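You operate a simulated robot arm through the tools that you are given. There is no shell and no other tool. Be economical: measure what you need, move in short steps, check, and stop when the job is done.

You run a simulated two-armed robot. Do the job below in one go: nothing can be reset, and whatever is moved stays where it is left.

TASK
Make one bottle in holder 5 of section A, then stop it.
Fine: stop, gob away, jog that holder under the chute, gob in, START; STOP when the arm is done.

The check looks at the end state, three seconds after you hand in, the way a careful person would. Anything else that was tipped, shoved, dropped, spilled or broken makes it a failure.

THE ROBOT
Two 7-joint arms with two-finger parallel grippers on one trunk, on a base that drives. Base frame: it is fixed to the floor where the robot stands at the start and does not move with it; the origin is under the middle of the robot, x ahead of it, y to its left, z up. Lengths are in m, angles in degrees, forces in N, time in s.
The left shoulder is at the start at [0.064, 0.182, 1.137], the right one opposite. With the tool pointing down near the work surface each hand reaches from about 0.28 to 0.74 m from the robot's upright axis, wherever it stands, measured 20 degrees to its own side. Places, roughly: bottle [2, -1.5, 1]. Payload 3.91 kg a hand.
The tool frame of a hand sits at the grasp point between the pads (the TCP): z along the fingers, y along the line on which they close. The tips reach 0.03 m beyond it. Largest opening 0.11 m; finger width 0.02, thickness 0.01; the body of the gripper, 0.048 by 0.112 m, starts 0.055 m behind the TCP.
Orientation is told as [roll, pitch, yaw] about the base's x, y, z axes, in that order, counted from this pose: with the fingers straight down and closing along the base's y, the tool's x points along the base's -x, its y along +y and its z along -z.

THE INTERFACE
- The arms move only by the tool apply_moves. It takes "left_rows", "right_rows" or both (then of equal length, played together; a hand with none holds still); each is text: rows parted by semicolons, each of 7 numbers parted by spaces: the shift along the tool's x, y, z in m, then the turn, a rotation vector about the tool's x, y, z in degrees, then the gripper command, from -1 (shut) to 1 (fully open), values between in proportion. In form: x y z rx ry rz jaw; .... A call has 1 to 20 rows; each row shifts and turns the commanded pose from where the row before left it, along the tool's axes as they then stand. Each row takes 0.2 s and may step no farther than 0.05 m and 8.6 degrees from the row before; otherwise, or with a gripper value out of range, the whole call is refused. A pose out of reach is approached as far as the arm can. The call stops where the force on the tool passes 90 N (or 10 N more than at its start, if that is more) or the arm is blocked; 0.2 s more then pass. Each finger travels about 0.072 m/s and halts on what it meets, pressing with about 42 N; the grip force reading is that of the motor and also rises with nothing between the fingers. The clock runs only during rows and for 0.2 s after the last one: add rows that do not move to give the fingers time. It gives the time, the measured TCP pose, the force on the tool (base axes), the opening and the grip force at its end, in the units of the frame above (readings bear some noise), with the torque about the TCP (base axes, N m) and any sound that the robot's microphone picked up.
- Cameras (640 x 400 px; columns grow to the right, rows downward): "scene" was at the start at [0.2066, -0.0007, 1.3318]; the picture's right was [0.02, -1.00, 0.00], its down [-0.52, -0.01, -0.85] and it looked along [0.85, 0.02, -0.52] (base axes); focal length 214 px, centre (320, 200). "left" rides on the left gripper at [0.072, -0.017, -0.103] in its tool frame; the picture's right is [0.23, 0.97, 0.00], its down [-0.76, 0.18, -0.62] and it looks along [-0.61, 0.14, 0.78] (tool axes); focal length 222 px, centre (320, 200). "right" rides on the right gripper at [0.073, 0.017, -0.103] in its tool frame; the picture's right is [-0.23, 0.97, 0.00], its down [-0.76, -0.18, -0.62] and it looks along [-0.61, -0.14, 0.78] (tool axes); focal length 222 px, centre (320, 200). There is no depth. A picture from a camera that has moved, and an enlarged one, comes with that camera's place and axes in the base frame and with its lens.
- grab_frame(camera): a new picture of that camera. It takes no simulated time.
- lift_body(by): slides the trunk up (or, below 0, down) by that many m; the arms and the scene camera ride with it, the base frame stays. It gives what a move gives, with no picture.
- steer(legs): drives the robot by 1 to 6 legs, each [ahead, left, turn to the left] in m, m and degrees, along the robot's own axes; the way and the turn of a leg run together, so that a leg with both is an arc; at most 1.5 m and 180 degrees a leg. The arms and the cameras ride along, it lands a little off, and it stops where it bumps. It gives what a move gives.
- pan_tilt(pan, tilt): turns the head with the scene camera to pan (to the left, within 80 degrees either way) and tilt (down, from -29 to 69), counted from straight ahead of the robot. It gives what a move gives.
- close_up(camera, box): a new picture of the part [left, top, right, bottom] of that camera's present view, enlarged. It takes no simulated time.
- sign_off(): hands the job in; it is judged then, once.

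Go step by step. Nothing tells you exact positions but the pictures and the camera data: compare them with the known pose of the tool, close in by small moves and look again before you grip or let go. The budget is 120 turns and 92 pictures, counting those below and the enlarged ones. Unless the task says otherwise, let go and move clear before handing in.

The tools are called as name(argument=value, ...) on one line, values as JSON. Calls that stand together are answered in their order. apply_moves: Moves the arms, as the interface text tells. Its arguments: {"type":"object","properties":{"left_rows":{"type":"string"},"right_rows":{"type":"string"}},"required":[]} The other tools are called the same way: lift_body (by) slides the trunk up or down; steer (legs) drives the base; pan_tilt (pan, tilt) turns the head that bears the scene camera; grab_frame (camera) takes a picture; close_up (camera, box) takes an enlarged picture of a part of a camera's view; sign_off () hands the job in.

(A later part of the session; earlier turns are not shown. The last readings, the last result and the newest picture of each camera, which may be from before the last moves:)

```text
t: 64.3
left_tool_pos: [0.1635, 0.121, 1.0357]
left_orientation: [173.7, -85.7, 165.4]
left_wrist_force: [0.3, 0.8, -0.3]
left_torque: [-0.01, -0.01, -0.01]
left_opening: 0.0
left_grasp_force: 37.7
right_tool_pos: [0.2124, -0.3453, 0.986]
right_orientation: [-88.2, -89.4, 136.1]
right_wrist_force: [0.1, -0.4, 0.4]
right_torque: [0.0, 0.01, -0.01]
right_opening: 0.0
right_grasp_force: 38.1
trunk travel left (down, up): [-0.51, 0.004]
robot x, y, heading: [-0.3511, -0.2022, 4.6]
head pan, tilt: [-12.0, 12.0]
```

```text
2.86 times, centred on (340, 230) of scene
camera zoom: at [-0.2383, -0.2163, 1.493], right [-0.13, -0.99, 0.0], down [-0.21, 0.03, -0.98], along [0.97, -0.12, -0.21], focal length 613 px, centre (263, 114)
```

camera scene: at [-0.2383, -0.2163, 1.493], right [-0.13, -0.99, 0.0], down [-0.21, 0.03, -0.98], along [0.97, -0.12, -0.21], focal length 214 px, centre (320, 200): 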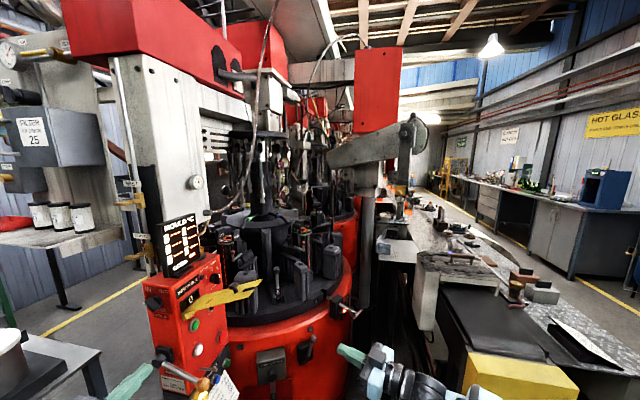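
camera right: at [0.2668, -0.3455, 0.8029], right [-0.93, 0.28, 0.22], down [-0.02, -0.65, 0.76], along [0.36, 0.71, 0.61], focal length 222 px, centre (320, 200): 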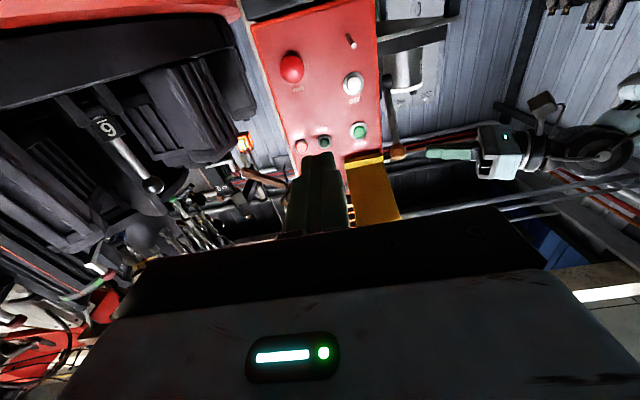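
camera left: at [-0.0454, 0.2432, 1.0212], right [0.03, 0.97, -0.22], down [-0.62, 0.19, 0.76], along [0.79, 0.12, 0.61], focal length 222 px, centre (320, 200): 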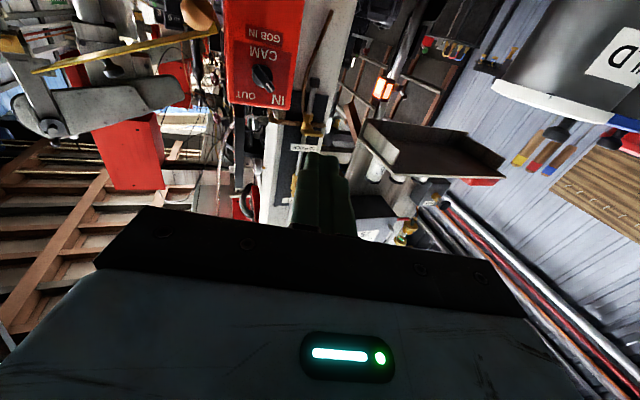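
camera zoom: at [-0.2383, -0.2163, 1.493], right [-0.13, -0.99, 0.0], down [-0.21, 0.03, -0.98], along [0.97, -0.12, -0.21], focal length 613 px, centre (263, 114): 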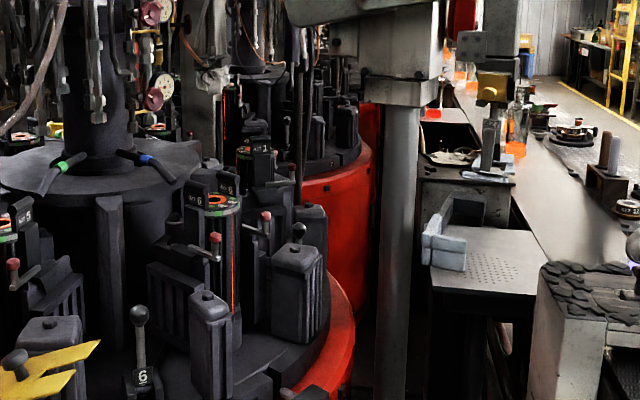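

The grey swing arm on the post is the take-out arm (bottles line on the right). I'll look closely at the display and the rear of the table for the chute.

close_up(camera="scene", box=[150, 195, 230, 285])

close_up(camera="scene", box=[200, 60, 350, 240])

```text
4.44 times, centred on (190, 240) of scene
camera zoom: at [-0.2383, -0.2163, 1.493], right [-0.13, -0.99, 0.0], down [-0.21, 0.03, -0.98], along [0.97, -0.12, -0.21], focal length 953 px, centre (898, 22)
```

zoom: 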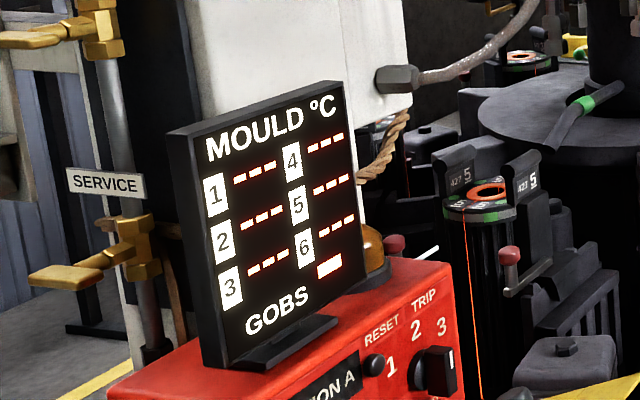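

```text
2.22 times, centred on (275, 150) of scene
camera zoom: at [-0.2383, -0.2163, 1.493], right [-0.13, -0.99, 0.0], down [-0.21, 0.03, -0.98], along [0.97, -0.12, -0.21], focal length 477 px, centre (420, 311)
```

zoom: 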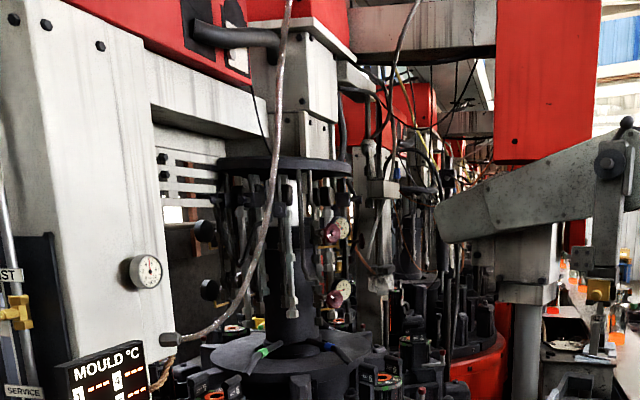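

A black pipe end triangulates to (0.825, -0.07, 1.81), right over the mould circle midway between holders 5 and 6 — probably the chute. I'll zoom on it.

close_up(camera="scene", box=[200, 40, 320, 140])

```text
4.00 times, centred on (260, 90) of scene
camera zoom: at [-0.2383, -0.2163, 1.493], right [-0.13, -0.99, 0.0], down [-0.21, 0.03, -0.98], along [0.97, -0.12, -0.21], focal length 858 px, centre (560, 640)
```

zoom: 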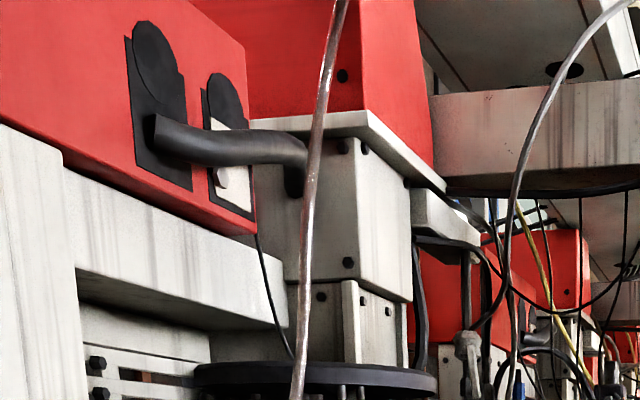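

I take that spout as the chute (front station). Lower the trunk and drive back to the button stance.

lift_body(by=-0.11)

steer(legs=[[0, -0.062, 0], [0, 0, 25.4], [0.133, -0.061, 0]])

pan_tilt(pan=0, tilt=30)

grab_frame(camera="scene")

```text
t: 65.7
left_tool_pos: [0.1636, 0.1219, 0.9253]
left_orientation: [172.9, -85.6, 166.4]
left_wrist_force: [0.8, -1.1, -0.1]
left_torque: [0.02, 0.01, -0.04]
left_opening: 0.0
left_grasp_force: 37.5
right_tool_pos: [0.213, -0.3459, 0.876]
right_orientation: [-94.1, -89.5, 142.1]
right_wrist_force: [0.2, 0.8, -0.2]
right_torque: [0.02, -0.02, 0.01]
right_opening: 0.0003
right_grasp_force: 37.1
trunk travel left (down, up): [-0.4, 0.114]
robot x, y, heading: [-0.3501, -0.2016, 4.8]
head pan, tilt: [-12.0, 12.0]
```

```text
t: 69.2
left_tool_pos: [0.1261, 0.259, 0.9257]
left_orientation: [173.5, -85.8, -169.1]
left_wrist_force: [0.5, -0.4, -0.2]
left_torque: [0.0, -0.03, 0.0]
left_opening: 0.0
left_grasp_force: 37.9
right_tool_pos: [0.3693, -0.1427, 0.8735]
right_orientation: [-85.2, -89.5, 158.2]
right_wrist_force: [-0.7, -0.4, -0.3]
right_torque: [-0.04, 0.02, 0.01]
right_opening: 0.0001
right_grasp_force: 37.9
trunk travel left (down, up): [-0.4, 0.114]
robot x, y, heading: [-0.2, -0.2506, 29.7]
head pan, tilt: [-12.0, 12.0]
```

```text
t: 70.0
left_tool_pos: [0.1247, 0.259, 0.9239]
left_orientation: [173.5, -85.7, -169.0]
left_wrist_force: [-0.3, 0.0, -0.2]
left_torque: [-0.01, -0.05, 0.0]
left_opening: 0.0
left_grasp_force: 37.2
right_tool_pos: [0.3687, -0.1443, 0.8746]
right_orientation: [-87.8, -89.5, 160.8]
right_wrist_force: [-0.4, 0.3, -0.4]
right_torque: [-0.02, 0.01, 0.02]
right_opening: 0.0
right_grasp_force: 37.9
trunk travel left (down, up): [-0.4, 0.114]
robot x, y, heading: [-0.2017, -0.252, 29.7]
head pan, tilt: [0.0, 30.0]
```

```text
20 pictures are left
camera scene: at [-0.0197, -0.1536, 1.3342], right [0.5, -0.87, 0.0], down [-0.43, -0.25, -0.87], along [0.75, 0.43, -0.5], focal length 214 px, centre (320, 200)
```

scene: 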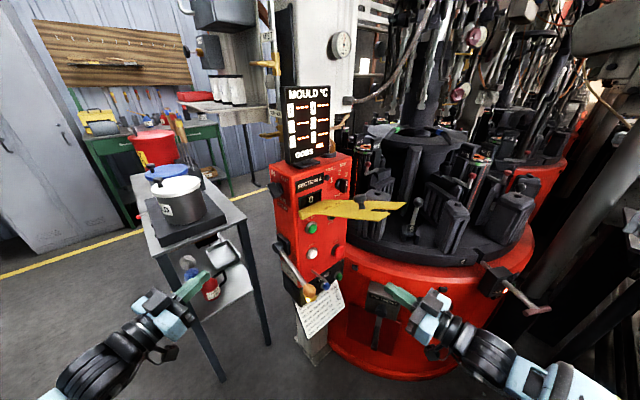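

Positions fine. Move the right hand in front of JOG, yawed a little more to stay clear of the lever ball.

apply_moves(right_rows="-0.018 0 0 -6 0 0 -1;-0.0185 0.026 0 -6 0 0 -1;0 0 0.042 0 0 0 -1;0 0 0.04 0 0 0 -1;0 0 0.04 0 0 0 -1;0 0 0 0 0 0 -1")

close_up(camera="scene", box=[250, 180, 410, 310])

```text
t: 71.4
left_tool_pos: [0.1251, 0.259, 0.924]
left_orientation: [173.2, -85.8, -168.8]
left_wrist_force: [-1.1, -0.4, -0.1]
left_torque: [-0.02, 0.01, -0.01]
left_opening: 0.0
left_grasp_force: 37.3
right_tool_pos: [0.3538, -0.0166, 0.9127]
right_orientation: [-75.1, -89.5, 160.0]
right_wrist_force: [0.0, 0.0, -0.5]
right_torque: [0.01, 0.01, 0.01]
right_opening: 0.0
right_grasp_force: 37.5
trunk travel left (down, up): [-0.4, 0.114]
robot x, y, heading: [-0.1986, -0.256, 29.6]
head pan, tilt: [0.0, 30.0]
```

```text
3.08 times, centred on (330, 245) of scene
camera zoom: at [-0.0197, -0.1543, 1.3342], right [0.5, -0.87, 0.0], down [-0.43, -0.25, -0.87], along [0.75, 0.43, -0.5], focal length 660 px, centre (289, 62)
```

zoom: 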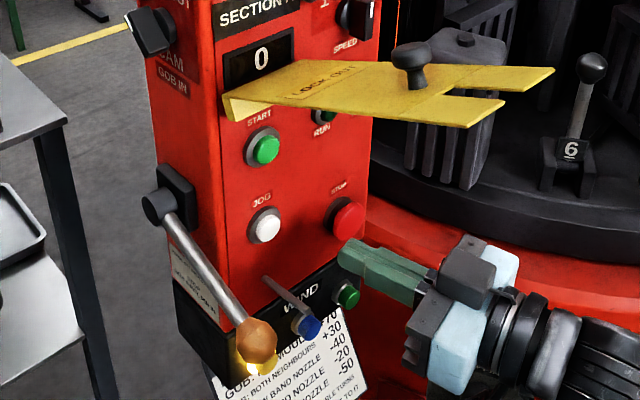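

Tip alignment is within ~1 cm; correct left 9 mm, down 4 mm, then press JOG.

apply_moves(right_rows="0.004 0.009 0.02 0 0 0 -1;0 0 0.03 0 0 0 -1;0 0 0.012 0 0 0 -1;0 0 0.006 0 0 0 -1;0 0 0.005 0 0 0 -1;0 0 0.005 0 0 0 -1;0 0 0.004 0 0 0 -1")

```text
t: 73.0
left_tool_pos: [0.1261, 0.2569, 0.9256]
left_orientation: [171.9, -85.8, -167.4]
left_wrist_force: [-0.4, -0.4, 0.2]
left_torque: [-0.01, 0.0, -0.01]
left_opening: 0.0001
left_grasp_force: 37.5
right_tool_pos: [0.3526, 0.0621, 0.9062]
right_orientation: [-81.0, -89.5, 165.7]
right_wrist_force: [-2.7, -23.6, 0.3]
right_torque: [-0.11, 0.0, -0.13]
right_opening: 0.0002
right_grasp_force: 38.0
trunk travel left (down, up): [-0.4, 0.114]
robot x, y, heading: [-0.1999, -0.2532, 29.7]
head pan, tilt: [0.0, 30.0]
heard: click
```

JOG clicked. See whether the table is moving.

close_up(camera="scene", box=[270, 100, 550, 300])

```text
2.00 times, centred on (410, 200) of scene
camera zoom: at [-0.0198, -0.157, 1.3343], right [0.5, -0.87, 0.0], down [-0.43, -0.25, -0.87], along [0.75, 0.43, -0.5], focal length 429 px, centre (140, 200)
```

zoom: 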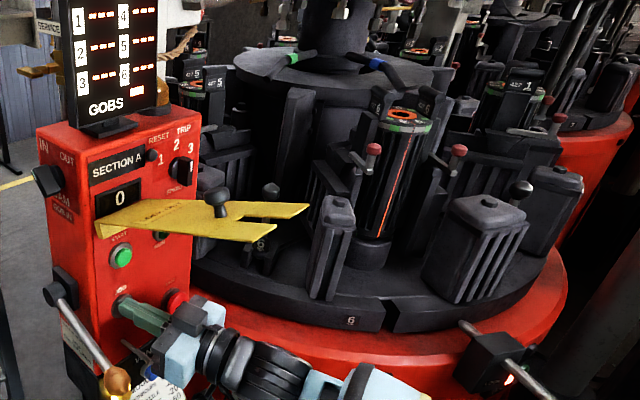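

The table turns toward the left (6 approaches the front). Keep holding and measure the rate.

apply_moves(right_rows="0 0 0 0 0 0 -1;0 0 0 0 0 0 -1;0 0 0 0 0 0 -1;0 0 0 0 0 0 -1")

close_up(camera="scene", box=[270, 100, 550, 300])

```text
t: 74.0
left_tool_pos: [0.126, 0.2558, 0.9259]
left_orientation: [171.5, -85.6, -167.1]
left_wrist_force: [-0.6, -0.5, -0.4]
left_torque: [0.0, -0.01, 0.0]
left_opening: 0.0
left_grasp_force: 37.9
right_tool_pos: [0.3517, 0.0625, 0.9071]
right_orientation: [-82.5, -89.5, 167.5]
right_wrist_force: [-0.9, -28.2, -2.4]
right_torque: [-0.22, 0.0, -0.24]
right_opening: 0.0
right_grasp_force: 38.0
trunk travel left (down, up): [-0.4, 0.114]
robot x, y, heading: [-0.2006, -0.25, 30.0]
head pan, tilt: [0.0, 30.0]
```

```text
2.00 times, centred on (410, 200) of scene
camera zoom: at [-0.0195, -0.1571, 1.3343], right [0.5, -0.87, 0.0], down [-0.43, -0.25, -0.87], along [0.75, 0.43, -0.5], focal length 429 px, centre (140, 200)
```

zoom: 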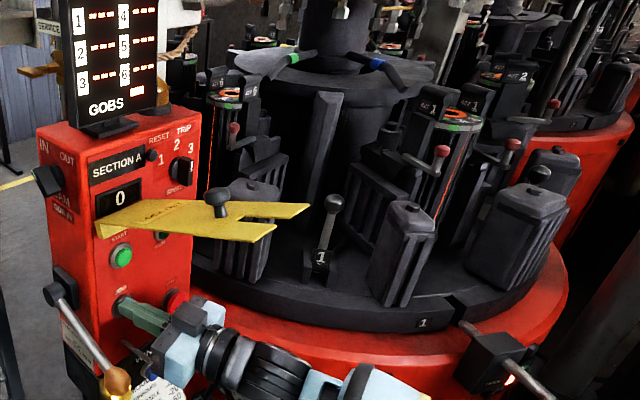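

One JOG click = one 60° index (6→left, 1→right station). I release the button and look at what hangs above each station.

apply_moves(right_rows="0 0 -0.02 0 0 0 -1;0 0 0 0 0 0 -1;0 0 0 0 0 0 -1")

pan_tilt(pan=-18, tilt=8)

close_up(camera="scene", box=[230, 110, 390, 270])

```text
t: 74.8
left_tool_pos: [0.1241, 0.2598, 0.9251]
left_orientation: [173.5, -85.7, -169.0]
left_wrist_force: [-1.4, -0.5, -0.4]
left_torque: [-0.03, -0.02, -0.03]
left_opening: 0.0
left_grasp_force: 37.6
right_tool_pos: [0.3478, 0.0459, 0.9066]
right_orientation: [-80.6, -89.5, 165.8]
right_wrist_force: [0.4, 0.1, 0.0]
right_torque: [-0.01, 0.06, -0.03]
right_opening: 0.0002
right_grasp_force: 37.6
trunk travel left (down, up): [-0.4, 0.114]
robot x, y, heading: [-0.1974, -0.2515, 29.9]
head pan, tilt: [0.0, 30.0]
```

```text
t: 75.7
left_tool_pos: [0.1251, 0.2593, 0.9252]
left_orientation: [173.5, -85.7, -169.1]
left_wrist_force: [0.1, -1.0, 0.8]
left_torque: [-0.03, -0.03, 0.01]
left_opening: 0.0
left_grasp_force: 38.1
right_tool_pos: [0.3491, 0.0465, 0.9063]
right_orientation: [-74.5, -89.5, 159.6]
right_wrist_force: [-0.2, 0.7, 0.1]
right_torque: [0.03, -0.01, 0.01]
right_opening: 0.0002
right_grasp_force: 37.9
trunk travel left (down, up): [-0.4, 0.114]
robot x, y, heading: [-0.1984, -0.2557, 29.9]
head pan, tilt: [-18.0, 8.0]
```

```text
2.50 times, centred on (310, 190) of scene
camera zoom: at [-0.0074, -0.1795, 1.3696], right [0.21, -0.98, 0.0], down [-0.14, -0.03, -0.99], along [0.97, 0.2, -0.14], focal length 536 px, centre (345, 225)
```

zoom: 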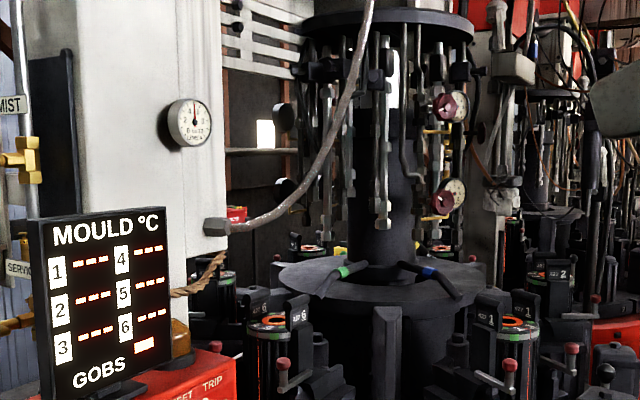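

close_up(camera="scene", box=[340, 90, 480, 210])

```text
3.33 times, centred on (410, 150) of scene
camera zoom: at [-0.0074, -0.1795, 1.3696], right [0.21, -0.98, 0.0], down [-0.14, -0.03, -0.99], along [0.97, 0.2, -0.14], focal length 715 px, centre (20, 367)
```

zoom: 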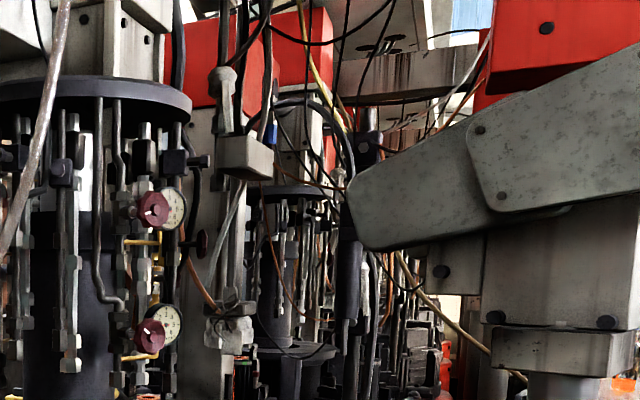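

I suspect the gob feeder is overhead; one look upward.

pan_tilt(pan=-22, tilt=-24)

grab_frame(camera="scene")

```text
t: 76.6
left_tool_pos: [0.1257, 0.2595, 0.9255]
left_orientation: [173.5, -85.7, -169.2]
left_wrist_force: [0.8, 0.3, 0.4]
left_torque: [-0.02, 0.01, 0.03]
left_opening: 0.0001
left_grasp_force: 37.3
right_tool_pos: [0.3497, 0.0463, 0.9059]
right_orientation: [-75.2, -89.5, 160.2]
right_wrist_force: [-0.3, 0.4, -0.1]
right_torque: [-0.01, 0.0, -0.05]
right_opening: 0.0002
right_grasp_force: 37.1
trunk travel left (down, up): [-0.4, 0.114]
robot x, y, heading: [-0.2001, -0.2527, 29.9]
head pan, tilt: [-22.0, -24.0]
```

```text
14 pictures are left
camera scene: at [-0.0266, -0.1887, 1.4168], right [0.14, -0.99, 0.0], down [0.4, 0.06, -0.91], along [0.91, 0.13, 0.41], focal length 214 px, centre (320, 200)
```

scene: 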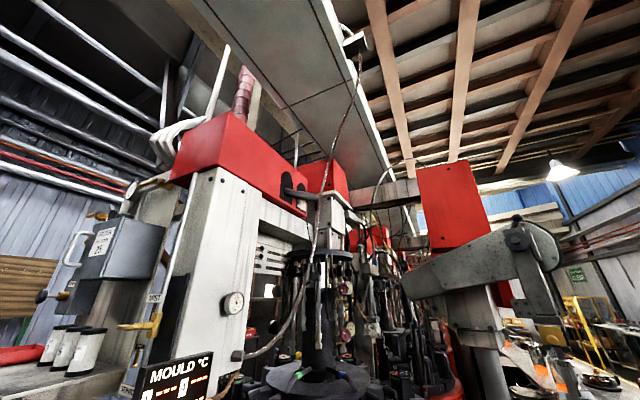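

Still no chute identified. I'll pull the right hand back, raise the trunk, and study the rear stations.

apply_moves(right_rows="0 0 -0.045 0 0 0 -1;0 0 -0.045 0 0 0 -1;0 0 -0.045 0 0 0 -1;0 0 -0.045 0 0 0 -1;0 0 -0.045 0 0 0 -1;0 0 0 0 0 0 -1")

lift_body(by=0.11)

pan_tilt(pan=-25, tilt=20)

close_up(camera="scene", box=[210, 90, 450, 240])

```text
t: 78.0
left_tool_pos: [0.1252, 0.2606, 0.9252]
left_orientation: [173.8, -85.6, -169.3]
left_wrist_force: [0.1, 0.5, 0.2]
left_torque: [-0.01, 0.01, 0.02]
left_opening: 0.0001
left_grasp_force: 38.2
right_tool_pos: [0.3306, -0.1773, 0.9093]
right_orientation: [-75.2, -89.5, 160.2]
right_wrist_force: [0.2, 0.1, -0.5]
right_torque: [0.01, -0.03, -0.02]
right_opening: 0.0
right_grasp_force: 37.4
trunk travel left (down, up): [-0.4, 0.114]
robot x, y, heading: [-0.2009, -0.2532, 30.0]
head pan, tilt: [-22.0, -24.0]
```

```text
t: 79.4
left_tool_pos: [0.1254, 0.2592, 1.035]
left_orientation: [174.3, -85.7, -169.9]
left_wrist_force: [0.2, 0.2, -0.5]
left_torque: [-0.03, -0.03, 0.0]
left_opening: 0.0
left_grasp_force: 37.6
right_tool_pos: [0.3297, -0.178, 1.0178]
right_orientation: [-64.2, -89.6, 149.2]
right_wrist_force: [0.4, -0.5, -0.7]
right_torque: [0.03, -0.01, -0.02]
right_opening: 0.0
right_grasp_force: 37.3
trunk travel left (down, up): [-0.51, 0.004]
robot x, y, heading: [-0.1974, -0.2524, 30.0]
head pan, tilt: [-22.0, -24.0]
```

```text
t: 80.5
left_tool_pos: [0.1249, 0.2596, 1.0356]
left_orientation: [173.6, -85.7, -169.0]
left_wrist_force: [-0.6, 0.0, -0.6]
left_torque: [-0.02, -0.01, 0.04]
left_opening: 0.0
left_grasp_force: 37.4
right_tool_pos: [0.3301, -0.1776, 1.0174]
right_orientation: [-76.9, -89.5, 161.9]
right_wrist_force: [-0.1, -1.1, -0.8]
right_torque: [-0.01, -0.01, 0.05]
right_opening: 0.0
right_grasp_force: 37.6
trunk travel left (down, up): [-0.51, 0.004]
robot x, y, heading: [-0.2012, -0.2544, 30.0]
head pan, tilt: [-25.0, 20.0]
```

```text
2.67 times, centred on (330, 165) of scene
camera zoom: at [-0.0912, -0.2401, 1.48], right [0.09, -1.0, 0.0], down [-0.34, -0.03, -0.94], along [0.94, 0.08, -0.34], focal length 572 px, centre (293, 293)
```

zoom: 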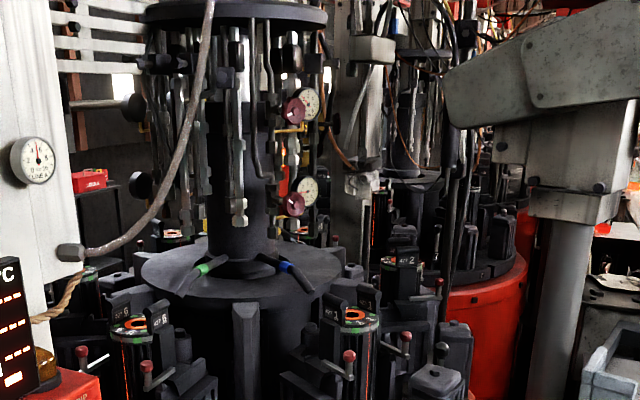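

close_up(camera="scene", box=[206, 165, 296, 240])

```text
5.33 times, centred on (251, 202) of scene
camera zoom: at [-0.0912, -0.2401, 1.48], right [0.09, -1.0, 0.0], down [-0.34, -0.03, -0.94], along [0.94, 0.08, -0.34], focal length 1144 px, centre (688, 187)
```

zoom: 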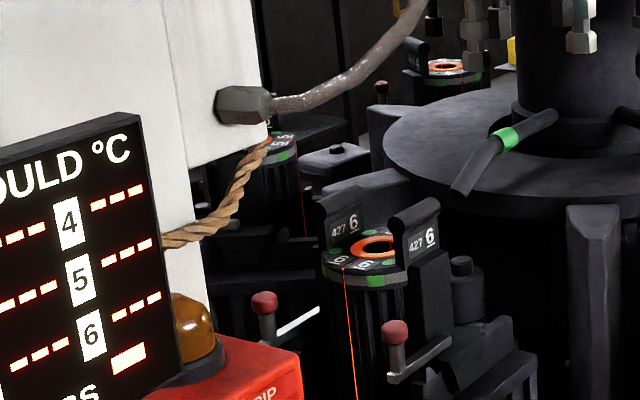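

Station "98°" (behind the white column) is hidden. I'll back away to the rear-right for a view past the column.

steer(legs=[[-0.65, 0, 0], [0, -0.15, 0]])

pan_tilt(pan=0, tilt=5)

close_up(camera="scene", box=[225, 60, 465, 210])

```text
t: 85.7
left_tool_pos: [-0.3699, -0.1918, 1.0345]
left_orientation: [173.5, -85.7, -168.4]
left_wrist_force: [0.2, -0.3, 0.3]
left_torque: [0.01, -0.01, 0.0]
left_opening: 0.0002
left_grasp_force: 37.8
right_tool_pos: [-0.1613, -0.6277, 1.0182]
right_orientation: [-77.2, -89.4, 162.9]
right_wrist_force: [-0.5, -0.3, -0.2]
right_torque: [-0.01, 0.04, 0.0]
right_opening: 0.0
right_grasp_force: 37.8
trunk travel left (down, up): [-0.51, 0.004]
robot x, y, heading: [-0.686, -0.7058, 30.3]
head pan, tilt: [-25.0, 20.0]
```

```text
t: 86.6
left_tool_pos: [-0.3698, -0.1915, 1.0347]
left_orientation: [173.5, -85.7, -168.4]
left_wrist_force: [0.1, 0.3, 0.3]
left_torque: [-0.04, 0.05, -0.02]
left_opening: 0.0002
left_grasp_force: 37.4
right_tool_pos: [-0.1612, -0.627, 1.0186]
right_orientation: [-77.4, -89.6, 162.9]
right_wrist_force: [-1.8, 0.0, 0.7]
right_torque: [0.0, 0.01, -0.02]
right_opening: 0.0
right_grasp_force: 38.0
trunk travel left (down, up): [-0.51, 0.004]
robot x, y, heading: [-0.69, -0.709, 30.4]
head pan, tilt: [0.0, 5.0]
```

```text
2.67 times, centred on (345, 135) of scene
camera zoom: at [-0.595, -0.6565, 1.5042], right [0.51, -0.86, 0.0], down [-0.08, -0.04, -1.0], along [0.86, 0.51, -0.09], focal length 572 px, centre (253, 373)
```

zoom: 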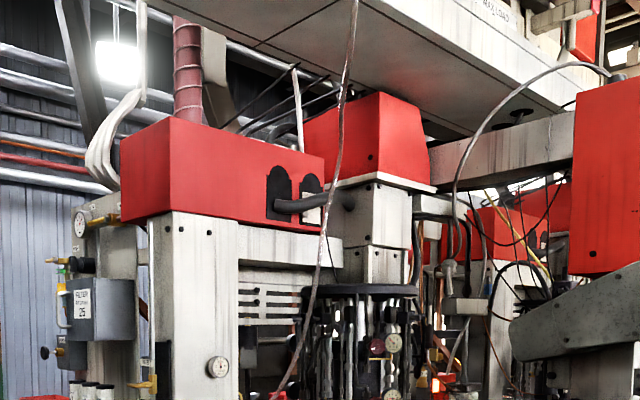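

There's an arc-fed box with a slanted spout at right of the hub, about (1.02, -0.28, 1.53). Zoom on it and what's under it.

close_up(camera="scene", box=[330, 140, 490, 260])

```text
3.33 times, centred on (410, 200) of scene
camera zoom: at [-0.595, -0.6565, 1.5042], right [0.51, -0.86, 0.0], down [-0.08, -0.04, -1.0], along [0.86, 0.51, -0.09], focal length 715 px, centre (20, 200)
```

zoom: 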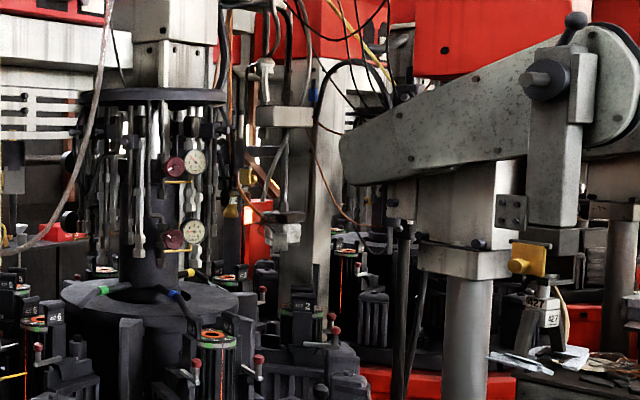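

The central region near the left-rear stations is now visible; zoom there.

close_up(camera="scene", box=[280, 150, 380, 250])

```text
4.00 times, centred on (330, 200) of scene
camera zoom: at [-0.595, -0.6565, 1.5042], right [0.51, -0.86, 0.0], down [-0.08, -0.04, -1.0], along [0.86, 0.51, -0.09], focal length 858 px, centre (280, 200)
```

zoom: 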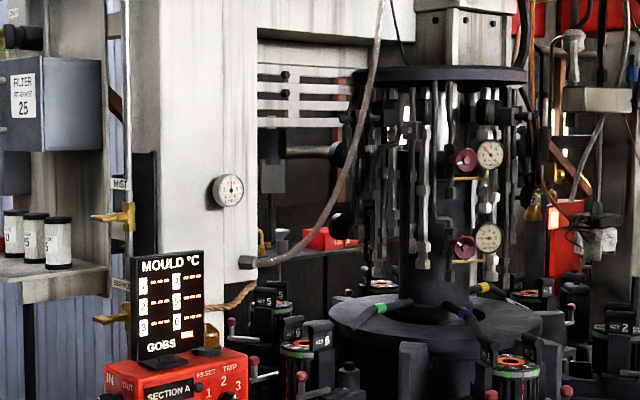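

A dark box with a downward piece hangs right above the left-rear station (mould 5 there now). Zoom in.

close_up(camera="scene", box=[302, 175, 350, 232])

```text
7.02 times, centred on (326, 204) of scene
camera zoom: at [-0.595, -0.6565, 1.5042], right [0.51, -0.86, 0.0], down [-0.08, -0.04, -1.0], along [0.86, 0.51, -0.09], focal length 1505 px, centre (278, 175)
```

zoom: 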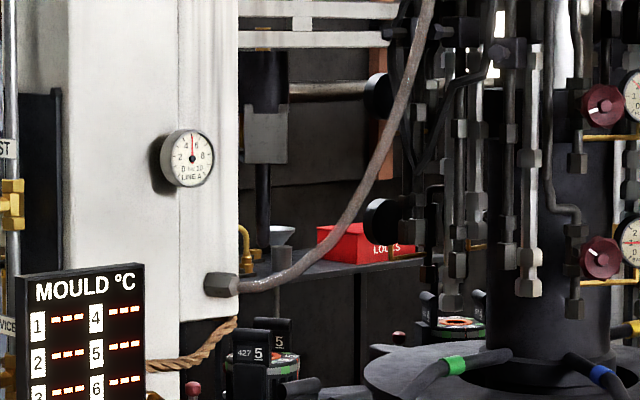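

That's it: a hanging feeder box with a white funnel and tube directly over the station where mould 5 now sits (after one jog). No more jogging. Next: lower the trunk and drive to the lever stance to put GOB IN.

lift_body(by=-0.11)

steer(legs=[[0.548, 0.263, 0], [0, 0, -25.7]])

pan_tilt(pan=10, tilt=35)

```text
t: 88.0
left_tool_pos: [-0.371, -0.1931, 0.9256]
left_orientation: [172.8, -85.7, -167.7]
left_wrist_force: [-0.2, -0.3, 0.7]
left_torque: [0.0, -0.02, 0.02]
left_opening: 0.0002
left_grasp_force: 38.2
right_tool_pos: [-0.1602, -0.6274, 0.9084]
right_orientation: [-81.5, -89.5, 167.2]
right_wrist_force: [-0.7, 0.0, 0.8]
right_torque: [0.0, -0.02, 0.0]
right_opening: 0.0002
right_grasp_force: 37.7
trunk travel left (down, up): [-0.4, 0.114]
robot x, y, heading: [-0.6921, -0.7079, 30.6]
head pan, tilt: [0.0, 5.0]
```

```text
t: 92.8
left_tool_pos: [0.1596, 0.1246, 0.9247]
left_orientation: [173.5, -85.7, 166.3]
left_wrist_force: [-0.6, 0.5, 0.5]
left_torque: [0.0, -0.04, 0.01]
left_opening: 0.0
left_grasp_force: 36.9
right_tool_pos: [0.1632, -0.3579, 0.9073]
right_orientation: [-77.1, -89.6, 137.4]
right_wrist_force: [0.2, -0.2, -0.6]
right_torque: [-0.03, -0.01, 0.0]
right_opening: 0.0
right_grasp_force: 37.5
trunk travel left (down, up): [-0.4, 0.114]
robot x, y, heading: [-0.3514, -0.2046, 5.2]
head pan, tilt: [0.0, 5.0]
```

```text
t: 93.7
left_tool_pos: [0.1593, 0.1245, 0.9247]
left_orientation: [173.5, -85.7, 166.3]
left_wrist_force: [0.5, 0.7, 0.2]
left_torque: [0.0, -0.01, -0.01]
left_opening: 0.0002
left_grasp_force: 37.5
right_tool_pos: [0.1627, -0.3585, 0.9071]
right_orientation: [-77.7, -89.5, 138.0]
right_wrist_force: [0.0, -0.7, 0.7]
right_torque: [0.04, -0.05, 0.01]
right_opening: 0.0
right_grasp_force: 37.7
trunk travel left (down, up): [-0.4, 0.114]
robot x, y, heading: [-0.3494, -0.2099, 5.2]
head pan, tilt: [10.0, 35.0]
```

Now lower the left finger below the rod and slide it in.

apply_moves(left_rows="0.045 0.019 0 0 0 0 -1;0.044 0 0.02 0 0 0 -1;0 0 0.045 0 0 0 -1;0 0 0.048 0 0 0 -1;0 0 0 0 0 0 -1")

close_up(camera="scene", box=[200, 140, 340, 260])

```text
t: 94.9
left_tool_pos: [0.2762, 0.1003, 0.8455]
left_orientation: [173.2, -85.7, 166.6]
left_wrist_force: [1.2, -0.3, 0.5]
left_torque: [-0.01, -0.01, -0.04]
left_opening: 0.0
left_grasp_force: 38.0
right_tool_pos: [0.1616, -0.3585, 0.9082]
right_orientation: [-77.6, -89.4, 137.9]
right_wrist_force: [-1.0, 0.0, -1.0]
right_torque: [0.02, -0.02, 0.0]
right_opening: 0.0001
right_grasp_force: 38.1
trunk travel left (down, up): [-0.4, 0.114]
robot x, y, heading: [-0.3519, -0.2068, 5.2]
head pan, tilt: [10.0, 35.0]
```

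```text
3.33 times, centred on (270, 200) of scene
camera zoom: at [-0.1492, -0.1741, 1.3264], right [0.26, -0.96, 0.0], down [-0.55, -0.15, -0.82], along [0.79, 0.21, -0.57], focal length 715 px, centre (487, 200)
```

zoom: 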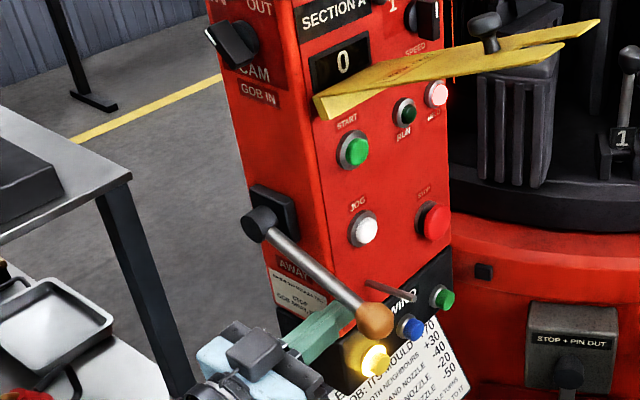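

Finger is under the rod. Sweep the lever up to GOB IN.

apply_moves(left_rows="-0.029 -0.0105 0 0 0 0 -1;-0.037 -0.013 0 0 0 0 -1;-0.038 0 0 0 0 0 -1;-0.035 0.014 0 0 0 0 -1;-0.018 0.012 0 0 0 0 -1;-0.01 0.008 0 0 0 0 -1;0 0 0 0 0 0 -1")

close_up(camera="scene", box=[200, 140, 340, 260])

```text
t: 96.5
left_tool_pos: [0.2662, 0.1063, 1.0022]
left_orientation: [175.9, -86.7, 163.2]
left_wrist_force: [-29.4, -28.7, -30.7]
left_torque: [0.21, 0.35, -0.54]
left_opening: 0.0
left_grasp_force: 37.4
right_tool_pos: [0.1609, -0.3624, 0.9082]
right_orientation: [-88.7, -89.6, 148.9]
right_wrist_force: [0.1, -0.1, -0.1]
right_torque: [-0.01, -0.01, -0.02]
right_opening: 0.0
right_grasp_force: 37.1
trunk travel left (down, up): [-0.4, 0.114]
robot x, y, heading: [-0.351, -0.2059, 5.0]
head pan, tilt: [10.0, 35.0]
```

```text
3.33 times, centred on (270, 200) of scene
camera zoom: at [-0.15, -0.1775, 1.3262], right [0.26, -0.97, 0.0], down [-0.55, -0.15, -0.82], along [0.79, 0.22, -0.57], focal length 715 px, centre (487, 200)
```

zoom: 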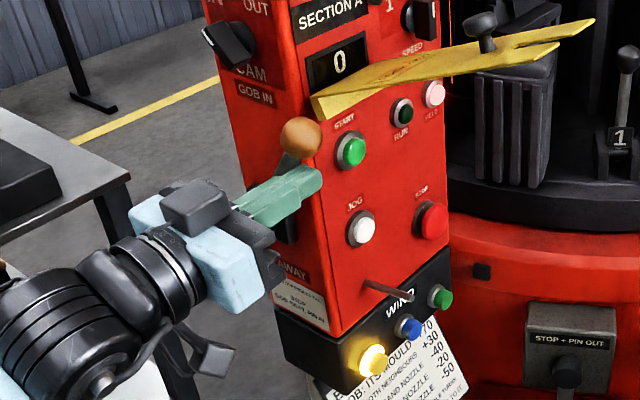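

Lever is at GOB IN against its stop. Back the left hand away and drive to the button stance.

apply_moves(left_rows="0.02 -0.003 -0.01 0 0 0 -1;0.01 0 -0.04 0 0 0 -1;0 0 -0.04 0 0 0 -1;0 0 -0.04 0 0 0 -1;0 0 0 0 0 0 -1")

steer(legs=[[0, -0.06, 0], [0, 0, 25], [0.133, -0.061, 0]])

pan_tilt(pan=0, tilt=30)

```text
t: 97.7
left_tool_pos: [0.1487, 0.1561, 0.9708]
left_orientation: [173.1, -85.7, 166.6]
left_wrist_force: [-0.1, 0.1, 0.4]
left_torque: [0.03, -0.01, -0.05]
left_opening: 0.0
left_grasp_force: 37.9
right_tool_pos: [0.1638, -0.3587, 0.9071]
right_orientation: [-75.7, -89.6, 135.9]
right_wrist_force: [-0.4, 0.5, -1.0]
right_torque: [-0.02, -0.02, -0.01]
right_opening: 0.0001
right_grasp_force: 38.0
trunk travel left (down, up): [-0.4, 0.114]
robot x, y, heading: [-0.3502, -0.2066, 5.1]
head pan, tilt: [10.0, 35.0]
```

```text
t: 101.1
left_tool_pos: [0.1013, 0.2871, 0.9719]
left_orientation: [173.6, -85.8, -168.7]
left_wrist_force: [-0.3, -0.3, 0.3]
left_torque: [0.03, -0.01, 0.03]
left_opening: 0.0001
left_grasp_force: 37.8
right_tool_pos: [0.3302, -0.1728, 0.9069]
right_orientation: [-74.7, -89.5, 159.9]
right_wrist_force: [-0.6, -0.1, -0.2]
right_torque: [0.0, -0.01, 0.02]
right_opening: 0.0
right_grasp_force: 37.9
trunk travel left (down, up): [-0.4, 0.114]
robot x, y, heading: [-0.2005, -0.2517, 30.1]
head pan, tilt: [10.0, 35.0]
```

```text
t: 101.9
left_tool_pos: [0.0998, 0.288, 0.9711]
left_orientation: [173.7, -85.7, -169.0]
left_wrist_force: [0.4, -0.1, 0.2]
left_torque: [0.02, 0.0, -0.01]
left_opening: 0.0
left_grasp_force: 37.8
right_tool_pos: [0.3287, -0.1737, 0.909]
right_orientation: [-77.4, -89.5, 162.7]
right_wrist_force: [0.1, -0.2, -0.6]
right_torque: [0.04, 0.02, 0.0]
right_opening: 0.0
right_grasp_force: 37.5
trunk travel left (down, up): [-0.4, 0.114]
robot x, y, heading: [-0.1998, -0.2516, 30.1]
head pan, tilt: [0.0, 30.0]
```

Raise to START height and approach under the flap.

apply_moves(right_rows="-0.042 -0.008 0 0 0 0 -1;-0.041 0 0 0 0 0 -1;0 0 0.045 0 0 0 -1;0 0 0.045 0 0 0 -1;0 0 0.04 0 0 0 -1;0 0 0.035 0 0 0 -1;0 0 0 0 0 0 -1")

close_up(camera="scene", box=[250, 180, 410, 310])

```text
t: 103.5
left_tool_pos: [0.1005, 0.2865, 0.9709]
left_orientation: [173.2, -85.7, -168.6]
left_wrist_force: [0.1, 0.6, -0.8]
left_torque: [0.01, 0.0, 0.0]
left_opening: 0.0
left_grasp_force: 37.4
right_tool_pos: [0.349, -0.0096, 0.9904]
right_orientation: [-77.0, -89.5, 162.2]
right_wrist_force: [-0.1, 0.0, -0.1]
right_torque: [-0.04, 0.04, 0.0]
right_opening: 0.0
right_grasp_force: 38.3
trunk travel left (down, up): [-0.4, 0.114]
robot x, y, heading: [-0.2024, -0.2491, 29.9]
head pan, tilt: [0.0, 30.0]
```

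```text
3.08 times, centred on (330, 245) of scene
camera zoom: at [-0.0202, -0.1505, 1.3341], right [0.5, -0.86, 0.0], down [-0.43, -0.25, -0.87], along [0.75, 0.43, -0.5], focal length 660 px, centre (289, 62)
```

zoom: 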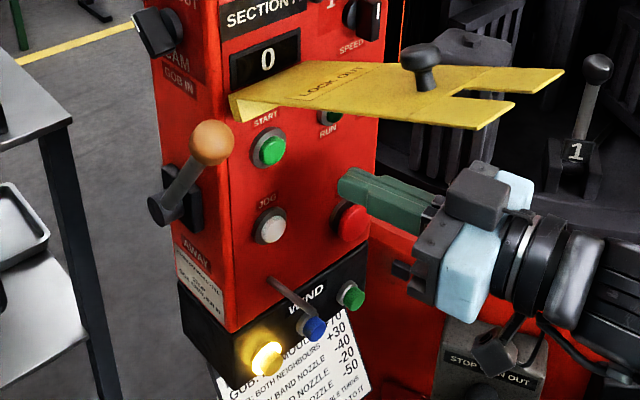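

Aligned with START. Press it.

apply_moves(right_rows="0 -0.003 0.025 0 0 0 -1;0 0 0.028 0 0 0 -1;0 0 0.008 0 0 0 -1;0 0 0.006 0 0 0 -1;0 0 0.005 0 0 0 -1")

```text
t: 104.7
left_tool_pos: [0.101, 0.2855, 0.9717]
left_orientation: [172.2, -85.8, -167.7]
left_wrist_force: [0.1, 0.0, 0.7]
left_torque: [0.01, -0.01, 0.02]
left_opening: 0.0
left_grasp_force: 38.0
right_tool_pos: [0.3609, 0.0597, 0.991]
right_orientation: [-78.7, -89.5, 163.9]
right_wrist_force: [0.2, -14.2, 0.7]
right_torque: [0.0, -0.03, -0.1]
right_opening: 0.0
right_grasp_force: 38.1
trunk travel left (down, up): [-0.4, 0.114]
robot x, y, heading: [-0.1985, -0.2517, 30.2]
head pan, tilt: [0.0, 30.0]
heard: click
```

START clicked. Move promptly to a waiting pose in front of STOP and look.

apply_moves(right_rows="0 0 -0.035 0 0 0 -1;0 0 -0.035 0 0 0 -1;0 0 -0.032 0 0 0 -1;0.04 -0.025 0 0 0 0 -1;0.04 -0.025 0 0 0 0 -1;0.038 -0.023 0 0 0 0 -1;0 0 0.02 0 0 0 -1")

grab_frame(camera="scene")

```text
t: 106.3
left_tool_pos: [0.1003, 0.2886, 0.9711]
left_orientation: [173.9, -85.8, -169.4]
left_wrist_force: [-0.4, 0.3, 1.0]
left_torque: [-0.01, 0.02, -0.04]
left_opening: 0.0
left_grasp_force: 38.0
right_tool_pos: [0.4237, -0.0265, 0.8733]
right_orientation: [-73.0, -89.5, 158.1]
right_wrist_force: [-1.0, 0.5, -1.1]
right_torque: [0.01, 0.01, 0.0]
right_opening: 0.0001
right_grasp_force: 37.7
trunk travel left (down, up): [-0.4, 0.114]
robot x, y, heading: [-0.1984, -0.2513, 29.8]
head pan, tilt: [0.0, 30.0]
```

```text
4 pictures are left
camera scene: at [-0.0205, -0.1494, 1.3341], right [0.5, -0.86, 0.0], down [-0.43, -0.25, -0.87], along [0.75, 0.43, -0.5], focal length 214 px, centre (320, 200)
```

scene: 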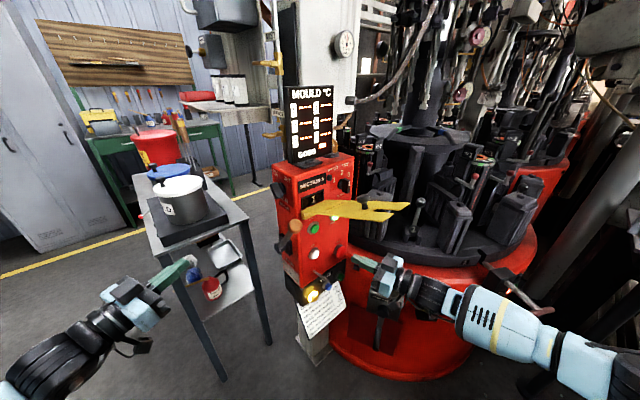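

The counter seems to read 1. I wait briefly and listen.

apply_moves(right_rows="0 0 0.012 0 0 0 -1;0 0 0 0 0 0 -1;0 0 0 0 0 0 -1")

close_up(camera="scene", box=[280, 60, 640, 290])

```text
t: 107.1
left_tool_pos: [0.1008, 0.2879, 0.9707]
left_orientation: [173.7, -85.6, -169.0]
left_wrist_force: [-0.3, 0.0, -0.3]
left_torque: [0.01, 0.03, 0.01]
left_opening: 0.0
left_grasp_force: 37.8
right_tool_pos: [0.4265, -0.0142, 0.8716]
right_orientation: [-76.6, -89.5, 161.9]
right_wrist_force: [0.0, 0.3, 0.2]
right_torque: [-0.04, -0.04, 0.0]
right_opening: 0.0
right_grasp_force: 37.7
trunk travel left (down, up): [-0.4, 0.114]
robot x, y, heading: [-0.196, -0.251, 30.0]
head pan, tilt: [0.0, 30.0]
```

```text
1.74 times, centred on (460, 175) of scene
camera zoom: at [-0.0202, -0.1498, 1.3341], right [0.5, -0.86, 0.0], down [-0.43, -0.25, -0.87], along [0.75, 0.43, -0.5], focal length 373 px, centre (76, 244)
```

zoom: 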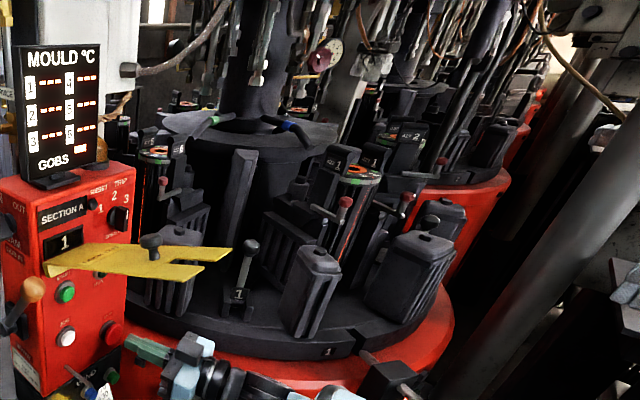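

Counter is 1: the gob has dropped in holder 5. Turn the head so that both the arm and panel are in view.

pan_tilt(pan=-28, tilt=14)

grab_frame(camera="scene")

```text
t: 108.0
left_tool_pos: [0.1005, 0.2869, 0.97]
left_orientation: [173.5, -85.7, -168.9]
left_wrist_force: [0.3, 0.0, -0.7]
left_torque: [0.0, -0.02, 0.02]
left_opening: 0.0
left_grasp_force: 37.7
right_tool_pos: [0.4252, -0.0136, 0.8733]
right_orientation: [-76.2, -89.5, 161.4]
right_wrist_force: [0.3, -0.4, -0.5]
right_torque: [0.01, 0.01, 0.04]
right_opening: 0.0
right_grasp_force: 37.6
trunk travel left (down, up): [-0.4, 0.114]
robot x, y, heading: [-0.1993, -0.2524, 30.4]
head pan, tilt: [-28.0, 14.0]
```

```text
2 pictures are left
camera scene: at [-0.0051, -0.1918, 1.3599], right [0.04, -1.0, 0.0], down [-0.24, -0.01, -0.97], along [0.97, 0.04, -0.24], focal length 214 px, centre (320, 200)
```

scene: 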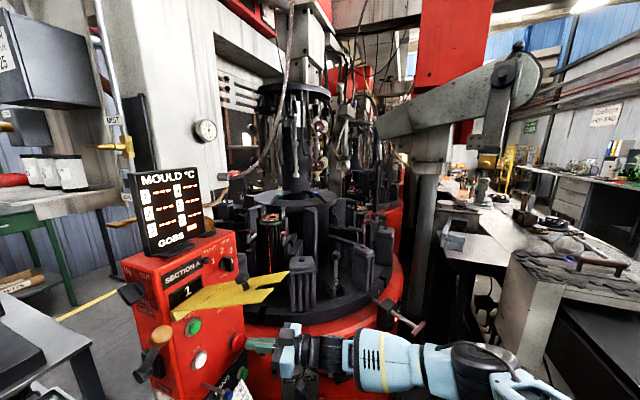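

The table is turning now; the arm has not moved. I close up to STOP and wait about a second.

apply_moves(right_rows="0 0 0.012 0 0 0 -1;0 0 0.01 0 0 0 -1;0 0 0 0 0 0 -1;0 0 0 0 0 0 -1")

close_up(camera="scene", box=[130, 20, 560, 310])

```text
t: 109.0
left_tool_pos: [0.1001, 0.2869, 0.971]
left_orientation: [173.7, -85.7, -168.9]
left_wrist_force: [0.6, 0.0, -0.6]
left_torque: [0.02, 0.02, 0.0]
left_opening: 0.0
left_grasp_force: 38.0
right_tool_pos: [0.4281, 0.0088, 0.874]
right_orientation: [-76.1, -89.5, 161.4]
right_wrist_force: [-0.5, -0.3, -0.6]
right_torque: [0.01, -0.01, 0.02]
right_opening: 0.0
right_grasp_force: 37.6
trunk travel left (down, up): [-0.4, 0.114]
robot x, y, heading: [-0.2009, -0.2501, 29.9]
head pan, tilt: [-28.0, 14.0]
```

```text
1.38 times, centred on (345, 165) of scene
camera zoom: at [-0.0051, -0.1918, 1.3599], right [0.04, -1.0, 0.0], down [-0.24, -0.01, -0.97], along [0.97, 0.04, -0.24], focal length 296 px, centre (286, 248)
```

zoom: 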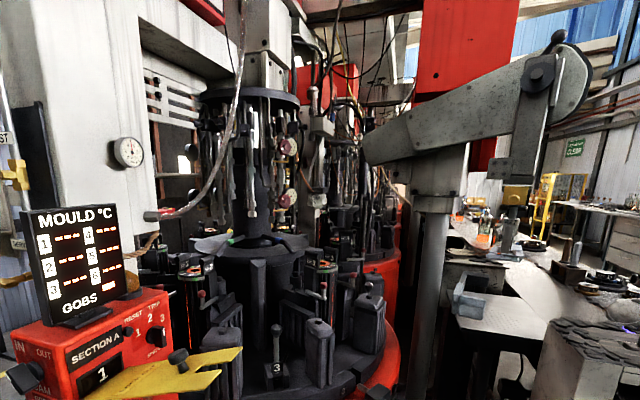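

The counter is still 1 and the table has already indexed further, so holder 5 is nearing the arm. I wait about two more seconds, finger right before STOP.

apply_moves(right_rows="0 0 0.004 0 0 0 -1;0 0 0 0 0 0 -1;0 0 0 0 0 0 -1;0 0 0 0 0 0 -1;0 0 0 0 0 0 -1;0 0 0 0 0 0 -1;0 0 0 0 0 0 -1;0 0 0 0 0 0 -1")

```text
t: 110.8
left_tool_pos: [0.1013, 0.2877, 0.9704]
left_orientation: [173.7, -85.6, -168.9]
left_wrist_force: [-0.2, 0.1, 0.9]
left_torque: [-0.03, 0.02, 0.0]
left_opening: 0.0
left_grasp_force: 37.9
right_tool_pos: [0.4296, 0.0122, 0.8733]
right_orientation: [-76.7, -89.5, 162.0]
right_wrist_force: [0.8, -0.4, 0.1]
right_torque: [0.0, -0.01, -0.01]
right_opening: 0.0001
right_grasp_force: 37.8
trunk travel left (down, up): [-0.4, 0.114]
robot x, y, heading: [-0.1997, -0.2477, 30.0]
head pan, tilt: [-28.0, 14.0]
```

apply_moves(right_rows="0 0 0 0 0 0 -1;0 0 0 0 0 0 -1;0 0 0 0 0 0 -1;0 0 0 0 0 0 -1")

close_up(camera="scene", box=[160, 30, 560, 305])

```text
t: 111.8
left_tool_pos: [0.1006, 0.287, 0.9709]
left_orientation: [173.5, -85.8, -168.9]
left_wrist_force: [-0.1, -0.1, 0.3]
left_torque: [-0.01, 0.01, 0.0]
left_opening: 0.0
left_grasp_force: 37.5
right_tool_pos: [0.429, 0.0113, 0.8732]
right_orientation: [-76.6, -89.5, 161.9]
right_wrist_force: [0.1, 0.8, 0.1]
right_torque: [0.01, -0.02, -0.01]
right_opening: 0.0
right_grasp_force: 37.9
trunk travel left (down, up): [-0.4, 0.114]
robot x, y, heading: [-0.1993, -0.2516, 29.9]
head pan, tilt: [-28.0, 14.0]
```

```text
1.45 times, centred on (360, 168) of scene
camera zoom: at [-0.0051, -0.1919, 1.3599], right [0.04, -1.0, 0.0], down [-0.24, -0.01, -0.97], along [0.97, 0.04, -0.24], focal length 312 px, centre (262, 247)
```

zoom: 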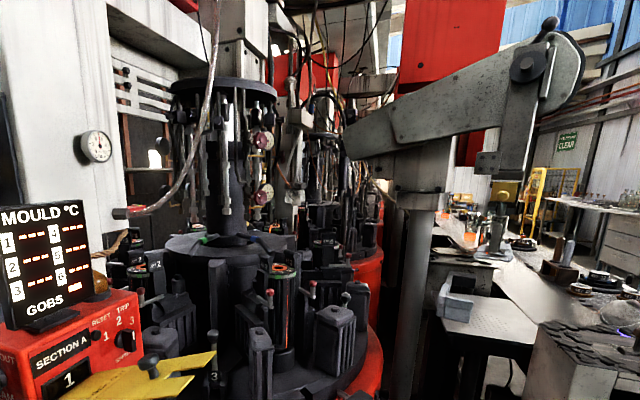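

No pictures remain, but timing fits: index every ~2.2 s, counter stays 1, holder 5 reaches the arm at ≈112.6 s and comes back under the chute only at ≈119 s. I wait until about 116 s, listening, then press STOP.

apply_moves(right_rows="0 0 0 0 0 0 -1;0 0 0 0 0 0 -1;0 0 0 0 0 0 -1;0 0 0 0 0 0 -1;0 0 0 0 0 0 -1;0 0 0 0 0 0 -1;0 0 0 0 0 0 -1;0 0 0 0 0 0 -1;0 0 0 0 0 0 -1;0 0 0 0 0 0 -1;0 0 0 0 0 0 -1;0 0 0 0 0 0 -1;0 0 0 0 0 0 -1;0 0 0 0 0 0 -1;0 0 0 0 0 0 -1;0 0 0 0 0 0 -1;0 0 0 0 0 0 -1;0 0 0 0 0 0 -1;0 0 0 0 0 0 -1;0 0 0 0 0 0 -1")

```text
t: 116.0
left_tool_pos: [0.1005, 0.2875, 0.9709]
left_orientation: [173.7, -85.7, -168.9]
left_wrist_force: [0.4, -0.2, -0.4]
left_torque: [0.01, 0.03, -0.01]
left_opening: 0.0
left_grasp_force: 37.6
right_tool_pos: [0.4289, 0.0131, 0.8733]
right_orientation: [-76.6, -89.4, 161.9]
right_wrist_force: [-0.3, 0.0, -0.3]
right_torque: [0.04, 0.03, -0.02]
right_opening: 0.0
right_grasp_force: 38.4
trunk travel left (down, up): [-0.4, 0.114]
robot x, y, heading: [-0.1959, -0.2455, 30.3]
head pan, tilt: [-28.0, 14.0]
```

Now press STOP.

apply_moves(right_rows="0 0 0 0 0 0 -1;0 0 0 0 0 0 -1;0 0 0.007 0 0 0 -1;0 0 0.004 0 0 0 -1;0 0 0.004 0 0 0 -1;0 0 0.004 0 0 0 -1;0 0 0.003 0 0 0 -1")

```text
t: 117.6
left_tool_pos: [0.1002, 0.2825, 0.973]
left_orientation: [171.0, -85.6, -166.4]
left_wrist_force: [-0.4, -0.5, -0.2]
left_torque: [0.03, -0.03, 0.0]
left_opening: 0.0
left_grasp_force: 38.0
right_tool_pos: [0.4311, 0.0283, 0.8731]
right_orientation: [-87.8, -89.3, 172.9]
right_wrist_force: [-10.3, -40.0, 6.2]
right_torque: [-0.18, 0.02, -0.08]
right_opening: 0.0002
right_grasp_force: 38.3
trunk travel left (down, up): [-0.4, 0.114]
robot x, y, heading: [-0.2, -0.249, 30.0]
head pan, tilt: [-28.0, 14.0]
heard: click
```

STOP clicked with 40 N of contact. Back the right hand clear.

apply_moves(right_rows="0 0 -0.03 0 0 0 -1;0 0 -0.04 0 0 0 -1;0 0 -0.045 0 0 0 -1;0 0 -0.045 0 0 0 -1;0 0 0 0 0 0 -1")

```text
t: 118.8
left_tool_pos: [0.1009, 0.2884, 0.9713]
left_orientation: [174.0, -85.8, -169.3]
left_wrist_force: [-0.3, -0.1, 0.7]
left_torque: [-0.02, 0.02, -0.02]
left_opening: 0.0
left_grasp_force: 38.5
right_tool_pos: [0.4208, -0.1238, 0.8733]
right_orientation: [-76.2, -89.5, 161.4]
right_wrist_force: [-0.3, 0.0, 0.2]
right_torque: [-0.01, -0.01, 0.01]
right_opening: 0.0
right_grasp_force: 38.5
trunk travel left (down, up): [-0.4, 0.114]
robot x, y, heading: [-0.201, -0.2473, 30.2]
head pan, tilt: [-28.0, 14.0]
```

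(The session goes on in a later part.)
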